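You operate a simulated robot arm through the tools that you are given. There is no shell and no other tool. Be economical: measure what you need, move in short steps, check, and stop when the job is done.

The job below is to be done with a simulated robot arm. You get a single attempt, and the scene is never put back.

TASK
Fetch the cardboard core from the top of the green bench and stand it on the brown sheet on the top of the green bench.
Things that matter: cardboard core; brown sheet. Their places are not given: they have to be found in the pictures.

The check looks at the end state, three seconds after you hand in, the way a careful person would. Anything else that was tipped, shoved, dropped, spilled or broken makes it a failure. Flat cloth is picked up by pressing the open fingertips on it (5 to 10 N) and closing them slowly along it; thin cloth reads only 2 to 8 mm in the jaws.

THE ROBOT
A 7-joint arm with a two-finger parallel gripper, fixed in place. Base frame: the origin is at the foot of the arm, x ahead of it, y to its left, z up; the work surface is at about z = 0. Lengths are in mm, angles in rad, forces in N, time in s.
With the tool pointing down near the work surface it reaches from about 240 to 620 mm from the base axis. Its first joint turns from -1.152 to 1.152 rad. Payload 2.6 kg.
The tool frame sits at the grasp point between the pads (the TCP): z along the fingers, y along the line on which they close. The tips reach 30 mm beyond it. The gripper opens to 94 mm. The fingers are 28 mm wide and 10 mm thick; the gripper's body (50 by 96 mm) begins 55 mm behind the TCP.
Orientation is that of the tool frame in the base frame, as [roll, pitch, yaw] about the fixed x, y, z axes, in that order (R = Rz(yaw) Ry(pitch) Rx(roll)). With the fingers straight down and closing along the base's y, the tool's x points along the base's -x, its y along +y and its z along -z.

THE INTERFACE
- The arm moves only by the tool send_rows. Its argument "motion" is a list of rows, each a list of 6 numbers: the shift along the tool's x, y, z in m, then the turn, a rotation vector about the tool's x, y, z in rad. In form: [[tx, ty, tz, ax, ay, az], ...]. A call has 1 to 8 rows; each row shifts and turns the commanded pose from where the row before left it, along the tool's axes as they then stand. "gripper" is the finger opening in m, from 0 to 0.094, set as the call begins (left out, the last holds). A row lasts 0.2 s, in which the tool goes at most 50 mm and 0.15 rad; a call with a longer step from one row to the next is refused whole, and so is a gripper value outside its range. Where a pose cannot be reached the arm comes as near as it can. A force on the tool above 40 N (or 10 N above the force at the start of the call, whichever is more), or a blocked arm, ends the call early, and 0.2 s more pass. The fingers move at their own pace (about 72 mm/s each) and stop on an object; they squeeze with about 22 N. The grip force told is the motor's: it shows also when the fingers shut on nothing. Time passes only in rows, and 0.2 s behind the last, so rows that do not move let the fingers close. The reply holds the time, the measured pose of the TCP, the force on the tool along the base axes, the opening and the grip force, in the units named above and with some noise.
- Cameras (640 x 400 px; columns grow to the right, rows downward): "scene" is fixed at [30, 425.3, 550.7]; the picture's right is [-0.84, -0.54, 0.00], its down [-0.39, 0.61, -0.69] and it looks along [0.37, -0.58, -0.73] (base axes); focal length 214 px, centre (320, 200). "wrist" rides on the gripper at [-37, 0, -58] in the tool frame; the picture's right is [0.00, -1.00, 0.00], its down [0.97, 0.00, -0.24] and it looks along [0.24, 0.00, 0.97] (tool axes); focal length 218 px, centre (320, 200).
- grab_frame(camera): a new picture of that camera. No time passes.
- locate(camera, pixels): there is no depth. For up to 12 entries [column, row, z] of the newest picture of that camera ("zoom" is the newest enlarged one), the place [x, y] in the base frame at which the ray of that pixel passes the height z, good to about 2 mm, but the place of the scene camera against the robot may be out by one fixed shift of up to 18 mm in any direction. No time passes.
- zoom(camera, box): a new picture of the part [left, top, right, bottom] of that camera's present view, enlarged. No time passes.
- close_job(): hands the job in; it is judged then, once.

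Go step by step. Measure first, check grasps and placings, and put right what went wrong. The budget is 60 turns and 20 pictures, counting those below and the enlarged ones. Unless the task says otherwise, let go and move clear before handing in, and close with one line.

The tools are called as a command line: name --pt "numbers of a row" for each row, then --argument value for the rest, lists and objects as JSON in quotes. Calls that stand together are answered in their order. send_rows: Moves the arm, as the interface text tells. Its arguments: {"type":"object","properties":{"motion":{"type":"array"},"gripper":{"type":"number"}},"required":["motion"]} The other tools are called the same way: grab_frame (camera) takes a picture; locate (camera, pixels) gives the place at which the rays of pixels pass given heights; zoom (camera, box) takes an enlarged picture of a part of a camera's view; close_job () hands the job in.

At the start:

```text
clock: 0.0
eef_pos: [359.3, 63.6, 364.1]
tcp_rot: [-3.141, 0.0, -3.14]
force: [-0.1, 0.6, 0.1]
width: 93.9
finger_force: 0.0
```

scene: 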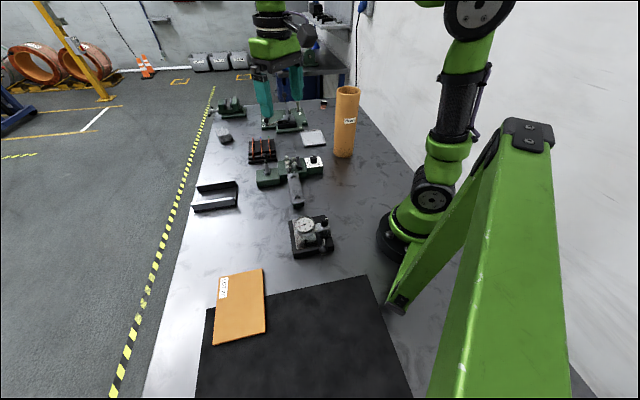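
wrist: 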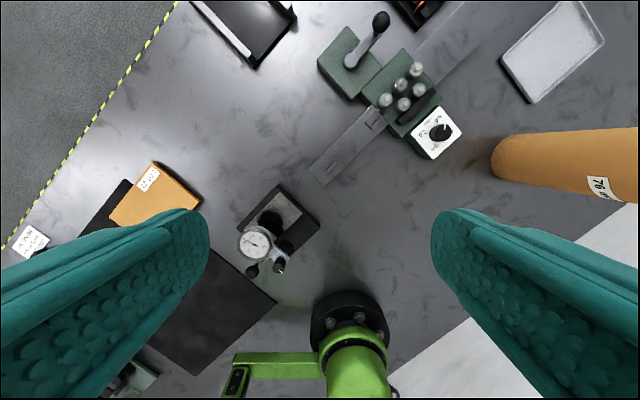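

The scene picture shows an orange tube standing near (345,120) and an orange-brown sheet near (240,305), partly on a black mat. I'll measure both.

locate --camera "scene" --pixels '[[344, 154, 0], [334, 152, 0], [354, 154, 0], [217, 276, 0], [263, 269, 0], [266, 332, 0], [213, 345, 0], [347, 90, 150], [347, 90, 200], [347, 90, 250], [305, 250, 0]]'

locate --camera "wrist" --pixels '[[495, 160, 0], [152, 163, 0], [200, 198, 0], [110, 215, 0], [280, 220, 0], [495, 160, 20], [278, 300, 0]]'

zoom --camera "scene" --box '[240, 60, 400, 160]'

zoom --camera "scene" --box '[180, 200, 420, 350]'

```text
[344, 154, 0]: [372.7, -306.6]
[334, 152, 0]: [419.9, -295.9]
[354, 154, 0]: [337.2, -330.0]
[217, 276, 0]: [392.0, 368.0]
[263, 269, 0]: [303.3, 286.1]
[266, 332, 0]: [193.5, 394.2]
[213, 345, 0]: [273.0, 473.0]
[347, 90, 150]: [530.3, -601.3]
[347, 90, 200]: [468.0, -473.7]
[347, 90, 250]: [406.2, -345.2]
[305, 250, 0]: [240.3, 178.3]
```

```text
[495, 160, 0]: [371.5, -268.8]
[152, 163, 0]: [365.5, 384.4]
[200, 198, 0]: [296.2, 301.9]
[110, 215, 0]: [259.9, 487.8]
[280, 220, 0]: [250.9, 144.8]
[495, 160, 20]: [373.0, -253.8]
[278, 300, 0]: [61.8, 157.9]
```

```text
4.00 times, centred on (320, 110) of scene
```

zoom: 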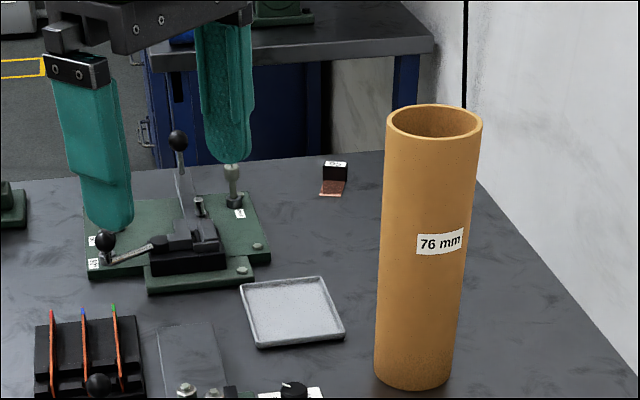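

```text
2.67 times, centred on (300, 275) of scene
```

zoom: 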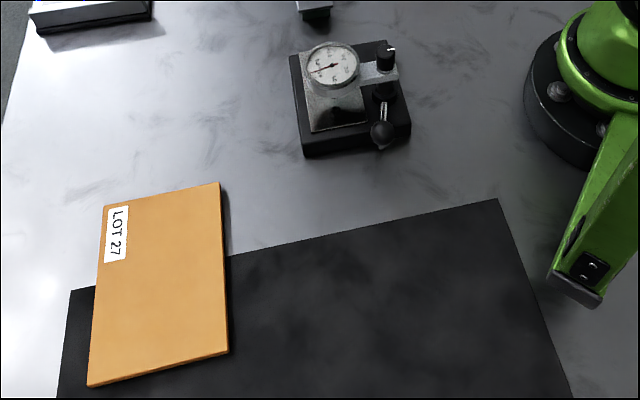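

The core is about 76 mm wide and roughly 255 mm tall, with its base near (375,-307). I'll go above it, staying high, and look with the wrist camera.

send_rows --pt "-0.002 -0.046 -0.004 0 0 0" --pt "-0.002 -0.046 -0.004 0 0 0" --pt "-0.002 -0.046 -0.004 0 0 0" --pt "-0.002 -0.046 -0.004 0 0 0" --pt "-0.002 -0.046 -0.004 0 0 0" --pt "-0.002 -0.046 -0.004 0 0 0" --pt "-0.002 -0.046 -0.004 0 0 0" --pt "-0.002 -0.046 -0.004 0 0 0" --gripper 0.094

grab_frame --camera "wrist"

```text
clock: 1.8
eef_pos: [377.1, -306.6, 394.8]
tcp_rot: [-3.142, 0.0, -3.141]
force: [-0.1, 0.6, -0.5]
width: 94.1
finger_force: 0.0
```

```text
15 pictures are left
```

wrist: 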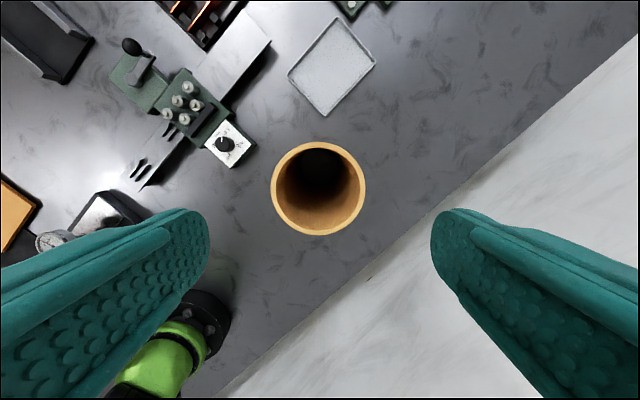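

The rim spans columns 271–366 and rows 142–236. I'll find the height that makes it 76 mm wide, then its centre.

locate --camera "wrist" --pixels '[[271, 188, 260], [367, 188, 260], [271, 188, 280], [367, 188, 280], [318, 142, 280], [318, 236, 280], [318, 142, 260], [318, 236, 260], [318, 189, 270]]'

```text
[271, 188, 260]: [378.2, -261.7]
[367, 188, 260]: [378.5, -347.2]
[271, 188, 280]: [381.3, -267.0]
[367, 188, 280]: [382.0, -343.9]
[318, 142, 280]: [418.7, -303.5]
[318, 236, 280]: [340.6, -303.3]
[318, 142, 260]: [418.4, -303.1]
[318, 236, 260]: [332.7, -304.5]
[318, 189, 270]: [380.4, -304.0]
```

The rim centre is near (376,-304.5). The outside diameter could be 76–86 mm depending on height, so I'll drop to TCP z≈322, still above the rim, and measure again.

send_rows --pt "0.0005 0.002 0.025 0 0 0" --pt "0 0 0.025 0 0 0" --pt "0 0 0.023 0 0 0" --pt "0 0 0 0 0 0"

grab_frame --camera "wrist"

```text
clock: 2.8
eef_pos: [375.0, -303.7, 321.6]
tcp_rot: [-3.141, 0.0, 3.141]
force: [-0.2, -0.3, -0.8]
width: 94.1
finger_force: 0.2
```

```text
14 pictures are left
```

wrist: 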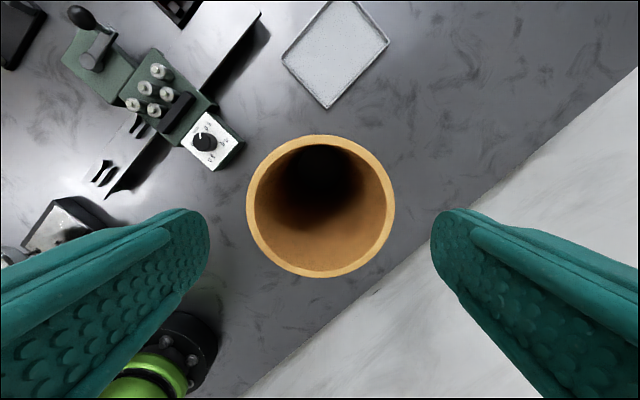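

The rim now spans columns 246–396, so it is wider than 76 mm. I'll get the exact centre at the candidate heights.

zoom --camera "wrist" --box '[192, 120, 448, 280]'

locate --camera "wrist" --pixels '[[246, 205, 250], [396, 205, 250], [246, 205, 260], [396, 205, 260], [320, 134, 250], [320, 278, 250], [320, 134, 260], [320, 278, 260]]'

```text
2.50 times, centred on (320, 200) of wrist
```

zoom: 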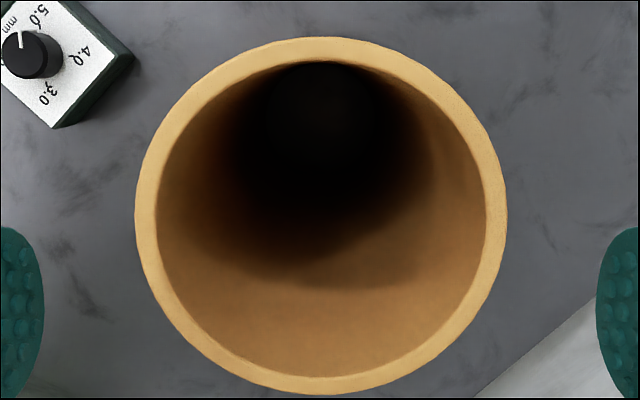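

```text
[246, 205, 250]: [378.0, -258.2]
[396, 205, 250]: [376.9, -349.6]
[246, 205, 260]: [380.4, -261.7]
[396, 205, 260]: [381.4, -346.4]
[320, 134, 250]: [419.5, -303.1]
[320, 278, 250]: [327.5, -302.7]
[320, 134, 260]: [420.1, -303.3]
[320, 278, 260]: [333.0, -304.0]
```

The views agree on a rim at z≈260 and an outside diameter of about 84 mm, centred at (376.5,-304), which gives 5 mm of clearance per side. I'll descend slowly to TCP z≈231.

send_rows --pt "-0.0015 0 0.012 0 0 0" --pt "0 0 0.012 0 0 0" --pt "0 0 0.012 0 0 0" --pt "0 0 0.012 0 0 0" --pt "0 0 0.012 0 0 0" --pt "0 0 0.012 0 0 0" --pt "0 0 0.012 0 0 0" --pt "0 0 0.006 0 0 0"

grab_frame --camera "wrist"

```text
clock: 4.6
eef_pos: [376.9, -302.5, 232.7]
tcp_rot: [-3.14, 0.0, -3.141]
force: [1.0, -0.3, -0.1]
width: 94.0
finger_force: 0.0
```

```text
12 pictures are left
```

wrist: 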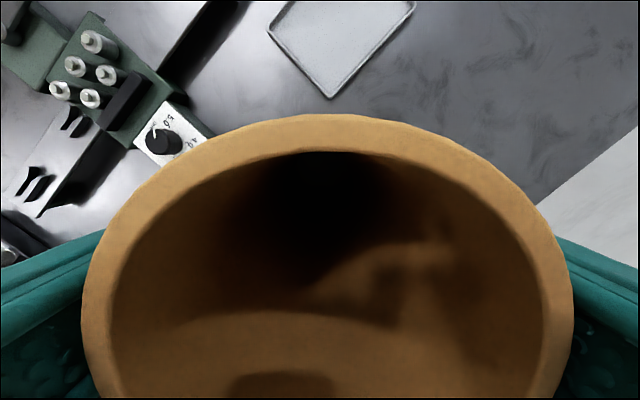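

The core sits between the fingers with the rim at columns 82–573, about 1 mm toward -y. I'll correct that and close.

send_rows --pt "0 -0.0013 0 0 0 0"

send_rows --pt "0 0 0 0 0 0" --pt "0 0 0 0 0 0" --pt "0 0 0 0 0 0" --gripper 0.076

```text
clock: 5.0
eef_pos: [375.5, -304.1, 231.9]
tcp_rot: [-3.141, 0.0, 3.141]
force: [0.6, 0.8, 1.0]
width: 93.9
finger_force: 0.1
```

```text
clock: 5.8
eef_pos: [376.8, -304.5, 233.4]
tcp_rot: [3.141, 0.001, -3.141]
force: [0.6, 1.4, 0.2]
width: 86.3
finger_force: 22.0
```

It is gripped at 86.3 mm with 22 N. Next I'll lift straight up.

send_rows --pt "0 0 -0.008 0 0 0" --pt "0 0 -0.015 0 0 0" --pt "0 0 -0.022 0 0 0" --pt "0 0 -0.025 0 0 0" --pt "0 0 -0.025 0 0 0" --pt "0 0 -0.025 0 0 0" --pt "0 0 -0.02 0 0 0" --pt "0 0 -0.012 0 0 0"

grab_frame --camera "scene"

```text
clock: 7.6
eef_pos: [377.1, -303.9, 386.8]
tcp_rot: [-3.141, -0.001, 3.141]
force: [-0.1, -0.8, -2.2]
width: 86.2
finger_force: 22.0
```

```text
11 pictures are left
```

scene: 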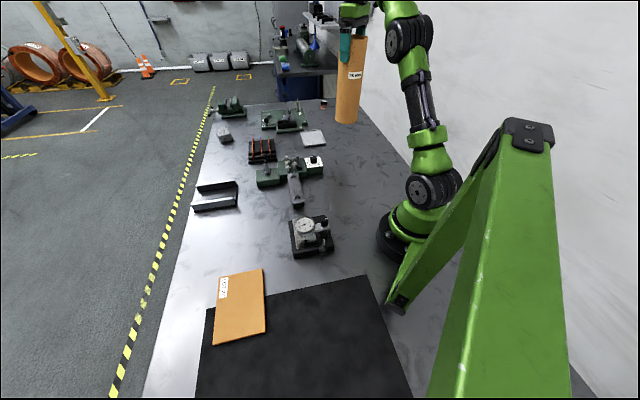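

The core is lifted and upright, and nothing else was disturbed. Before crossing, I'll check where the green stand at right (foot near (397,300)) is relative to the arm's path.

locate --camera "scene" --pixels '[[397, 300, 0], [397, 300, 20], [525, 130, 300], [525, 130, 400], [525, 130, 500], [500, 130, 450], [550, 390, 300], [435, 390, 0], [435, 390, 200]]'

grab_frame --camera "wrist"

```text
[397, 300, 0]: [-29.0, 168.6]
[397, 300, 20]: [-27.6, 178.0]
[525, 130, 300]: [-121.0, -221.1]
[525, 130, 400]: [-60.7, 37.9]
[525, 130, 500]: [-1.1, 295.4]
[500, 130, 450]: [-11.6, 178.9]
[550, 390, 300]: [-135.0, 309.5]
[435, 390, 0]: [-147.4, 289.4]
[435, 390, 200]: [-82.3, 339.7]
```

```text
10 pictures are left
```

wrist: 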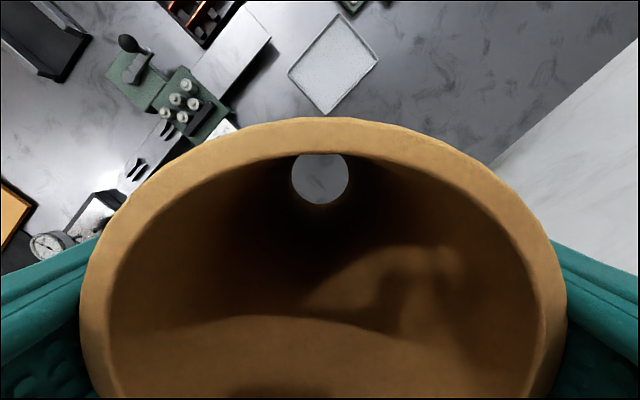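

The view through the core shows it hanging straight, and the stand is at x<0, clear of the path. I'll carry the core toward the sheet at this height.

send_rows --pt "0 0.02 0 0 0 0" --pt "0 0.035 0 0 0 0" --pt "0 0.045 0 0 0 0" --pt "0 0.045 0 0 0 0" --pt "0 0.045 0 0 0 0" --pt "0 0.045 0 0 0 0" --pt "0 0.045 0 0 0 0" --pt "0 0.035 0 0 0 0"

send_rows --pt "0.005 0.035 0 0 0 0" --pt "0.005 0.04 0 0 0 0" --pt "0.005 0.04 0 0 0 0" --pt "0.005 0.04 0 0 0 0" --pt "0.005 0.035 0 0 0 0" --pt "0.005 0.03 0 0 0 0" --pt "0 0.01 0 0 0 0"

grab_frame --camera "wrist"

```text
clock: 9.4
eef_pos: [375.3, 13.1, 384.0]
tcp_rot: [3.14, 0.0, -3.141]
force: [0.0, -0.1, -2.5]
width: 86.5
finger_force: 22.3
```

```text
clock: 11.0
eef_pos: [344.5, 240.7, 383.8]
tcp_rot: [-3.141, -0.003, 3.142]
force: [0.1, 0.2, -2.2]
width: 86.5
finger_force: 22.0
```

```text
9 pictures are left
```

wrist: 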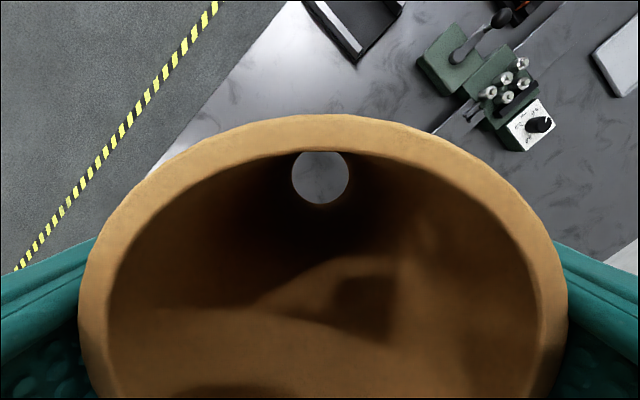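

The core hides the sheet from the wrist camera, so I'll move over its estimated centre at (282,392), still high, and check with the scene camera.

send_rows --pt "0.012 0.025 0 0 0 0" --pt "0.012 0.03 0 0 0 0" --pt "0.012 0.03 0 0 0 0" --pt "0.012 0.03 0 0 0 0" --pt "0.009 0.024 0 0 0 0" --pt "0.005 0.012 0 0 0 0" --pt "0 0 0 0 0 0"

grab_frame --camera "scene"

```text
clock: 12.6
eef_pos: [284.0, 392.4, 384.5]
tcp_rot: [3.141, 0.001, 3.141]
force: [-0.2, -0.5, -3.0]
width: 86.4
finger_force: 22.0
```

```text
8 pictures are left
```

scene: 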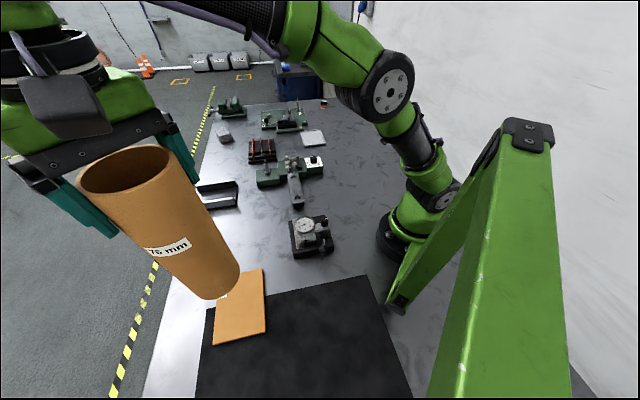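

The arm stays clear of the stand. I'll lower until the base is about 30 mm above the sheet and look again.

send_rows --pt "0 0 0.012 0 0 0" --pt "0 0 0.018 0 0 0" --pt "0 0 0.02 0 0 0" --pt "0 0 0.02 0 0 0" --pt "0 0 0.02 0 0 0" --pt "0 0 0.018 0 0 0" --pt "0 0 0.012 0 0 0" --pt "0 0 0 0 0 0"

zoom --camera "scene" --box '[120, 200, 344, 360]'

```text
clock: 14.4
eef_pos: [284.7, 392.3, 264.5]
tcp_rot: [3.14, 0.001, -3.142]
force: [0.6, 0.7, -2.4]
width: 86.9
finger_force: 23.1
```

```text
2.50 times, centred on (232, 280) of scene
```

zoom: 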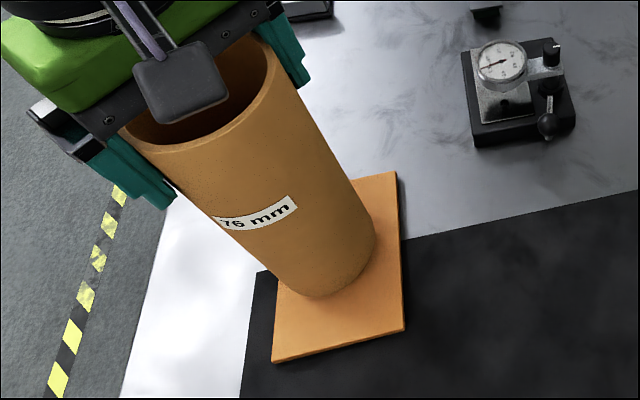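

The base is over the sheet; its visible arc runs from about (262,265) through (318,298) to (376,238) in the zoom. I'll locate the arc and the sheet corners in the same camera frame so the fixed shift cancels.

locate --camera "zoom" --pixels '[[376, 235, 32], [372, 258, 32], [350, 284, 32], [318, 297, 32], [290, 290, 32], [270, 274, 32], [397, 172, 4], [404, 328, 4], [272, 361, 4], [402, 235, 4]]'

locate --camera "scene" --pixels '[[218, 277, 4], [263, 268, 4], [265.5, 331, 4], [213, 344, 4]]'

```text
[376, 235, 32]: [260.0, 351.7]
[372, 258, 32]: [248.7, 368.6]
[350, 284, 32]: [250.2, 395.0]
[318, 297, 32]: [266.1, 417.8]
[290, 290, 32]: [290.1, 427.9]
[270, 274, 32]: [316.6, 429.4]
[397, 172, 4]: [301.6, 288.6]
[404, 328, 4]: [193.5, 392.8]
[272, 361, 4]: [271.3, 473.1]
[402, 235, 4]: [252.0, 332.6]
```

```text
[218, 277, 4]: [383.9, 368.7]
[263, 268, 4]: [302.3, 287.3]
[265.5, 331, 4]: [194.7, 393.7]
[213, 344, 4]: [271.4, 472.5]
```

The core's centre is only about 4 mm off the sheet's centre. I'll shift (-3,-4) mm and lower to near contact.

send_rows --pt "0.003 -0.004 0 0 0 0" --pt "0 0 0.006 0 0 0" --pt "0 0 0.006 0 0 0" --pt "0 0 0.005 0 0 0" --pt "0 0 0.003 0 0 0" --pt "0 0 0 0 0 0"

send_rows --pt "0 0 0.001 0 0 0" --pt "0 0 0.001 0 0 0" --pt "0 0 0.001 0 0 0" --pt "0 0 0 0 0 0"

```text
clock: 15.8
eef_pos: [280.9, 388.7, 245.2]
tcp_rot: [-3.141, 0.0, -3.141]
force: [-1.2, -2.4, 3.5]
width: 86.2
finger_force: 22.4
```

```text
clock: 16.8
eef_pos: [282.3, 388.8, 241.8]
tcp_rot: [3.141, 0.001, -3.139]
force: [1.3, 2.9, 11.9]
width: 86.5
finger_force: 21.7
```

Force rose from -2.5 N to +11.9 N, so the core is touching something with TCP z at 242–245. I'll check the contact before letting go.

zoom --camera "scene" --box '[160, 230, 300, 360]'

```text
3.08 times, centred on (230, 295) of scene
```

zoom: 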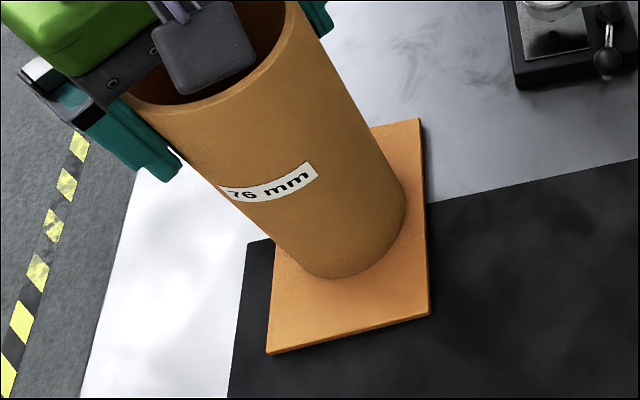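

The core stands in the middle of the sheet, with the sheet visible on all the near sides. I'll ease off 1.5 mm, then open.

send_rows --pt "0 0 -0.0015 0 0 0" --pt "0 0 0 0 0 0"

```text
clock: 17.4
eef_pos: [281.5, 387.4, 242.7]
tcp_rot: [-3.139, -0.004, -3.14]
force: [0.0, -0.4, -3.3]
width: 86.3
finger_force: 21.6
```

Force is back to -3.3 N, so the core is just off the sheet. I'll lower 1 mm to light contact.

send_rows --pt "0 0 0.0005 0 0 0" --pt "0 0 0.0005 0 0 0" --pt "0 0 0 0 0 0"

```text
clock: 18.2
eef_pos: [280.7, 389.9, 242.7]
tcp_rot: [-3.141, -0.001, 3.141]
force: [-0.7, -0.2, -2.6]
width: 86.1
finger_force: 21.7
```

send_rows --pt "0 0 0.0005 0 0 0" --pt "0 0 0.0005 0 0 0" --pt "0 0 0 0 0 0"

```text
clock: 19.0
eef_pos: [281.1, 388.0, 242.0]
tcp_rot: [3.141, 0.0, -3.14]
force: [0.5, 0.7, -2.4]
width: 86.2
finger_force: 22.2
```

It is still about the hanging weight (-2.4 N). I'll continue down in half-millimetre steps.

send_rows --pt "0 0 0.0005 0 0 0" --pt "0 0 0.0005 0 0 0" --pt "0 0 0 0 0 0"

```text
clock: 19.8
eef_pos: [281.3, 389.5, 241.5]
tcp_rot: [3.139, 0.002, 3.141]
force: [0.8, -2.5, 9.8]
width: 85.9
finger_force: 21.9
```

Contact is confirmed at +9.8 N. I'll ease off 0.4 mm and open.

send_rows --pt "0 0 -0.0004 0 0 0" --pt "0 0 0 0 0 0"

send_rows --pt "0 0 0 0 0 0" --pt "0 0 0 0 0 0" --pt "0 0 0 0 0 0" --gripper 0.094

grab_frame --camera "wrist"

```text
clock: 20.4
eef_pos: [281.2, 389.4, 241.6]
tcp_rot: [3.141, 0.001, -3.141]
force: [1.5, 0.8, 8.0]
width: 86.0
finger_force: 22.7
```

```text
clock: 21.2
eef_pos: [281.2, 388.2, 241.3]
tcp_rot: [3.14, -0.001, -3.141]
force: [-0.4, 0.3, 0.2]
width: 94.0
finger_force: 0.0
```

```text
5 pictures are left
```

wrist: 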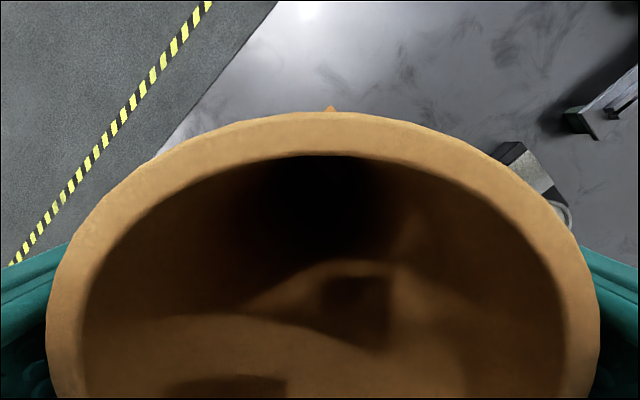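

It is released, force is near zero, and the rim is centred between the fingers (columns 46–600). I'll rise straight up.

send_rows --pt "0 -0.0005 -0.006 0 0 0" --pt "0 0 -0.012 0 0 0" --pt "0 0 -0.012 0 0 0" --pt "0 0 -0.015 0 0 0" --pt "0 0 -0.02 0 0 0" --pt "0 0 -0.025 0 0 0" --pt "0 0 -0.025 0 0 0" --pt "0 0 -0.025 0 0 0"

send_rows --pt "-0.01 -0.03 0 0 0 0" --pt "-0.01 -0.04 0 0 0 0" --pt "-0.01 -0.04 0 0 0 0" --pt "-0.01 -0.04 0 0 0 0" --pt "-0.01 -0.03 0 0 0 0" --pt "0 0 0 0 0 0"

grab_frame --camera "scene"

grab_frame --camera "wrist"

```text
clock: 23.0
eef_pos: [281.4, 387.2, 382.5]
tcp_rot: [3.142, -0.001, -3.14]
force: [-0.2, -0.6, 0.6]
width: 93.9
finger_force: 0.0
```

```text
clock: 24.4
eef_pos: [331.8, 204.5, 380.6]
tcp_rot: [3.14, 0.001, -3.141]
force: [0.3, -0.8, 0.7]
width: 94.0
finger_force: 0.0
```

```text
4 pictures are left
```

scene: 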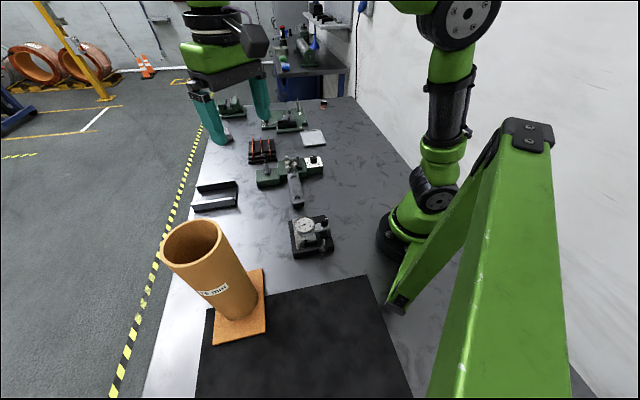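

```text
3 pictures are left
```

wrist: 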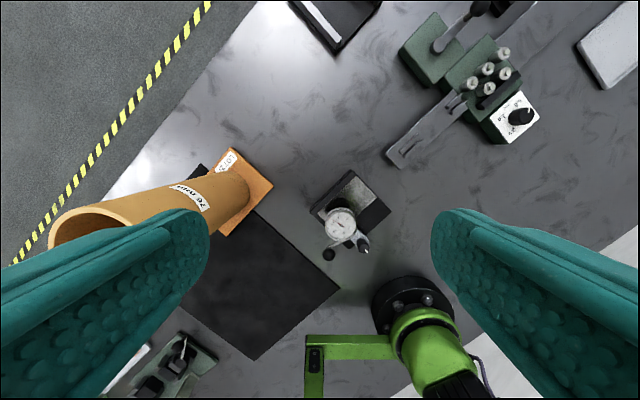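

Both views show the core standing upright within the sheet, the sheet unmoved, the other items where they were, and the gripper clear. I'm handing in.

close_job

```text
The job is handed in.
```

The cardboard core is standing upright on the brown sheet, close to its middle, and in the last pictures the sheet and everything else on the bench were where they started.
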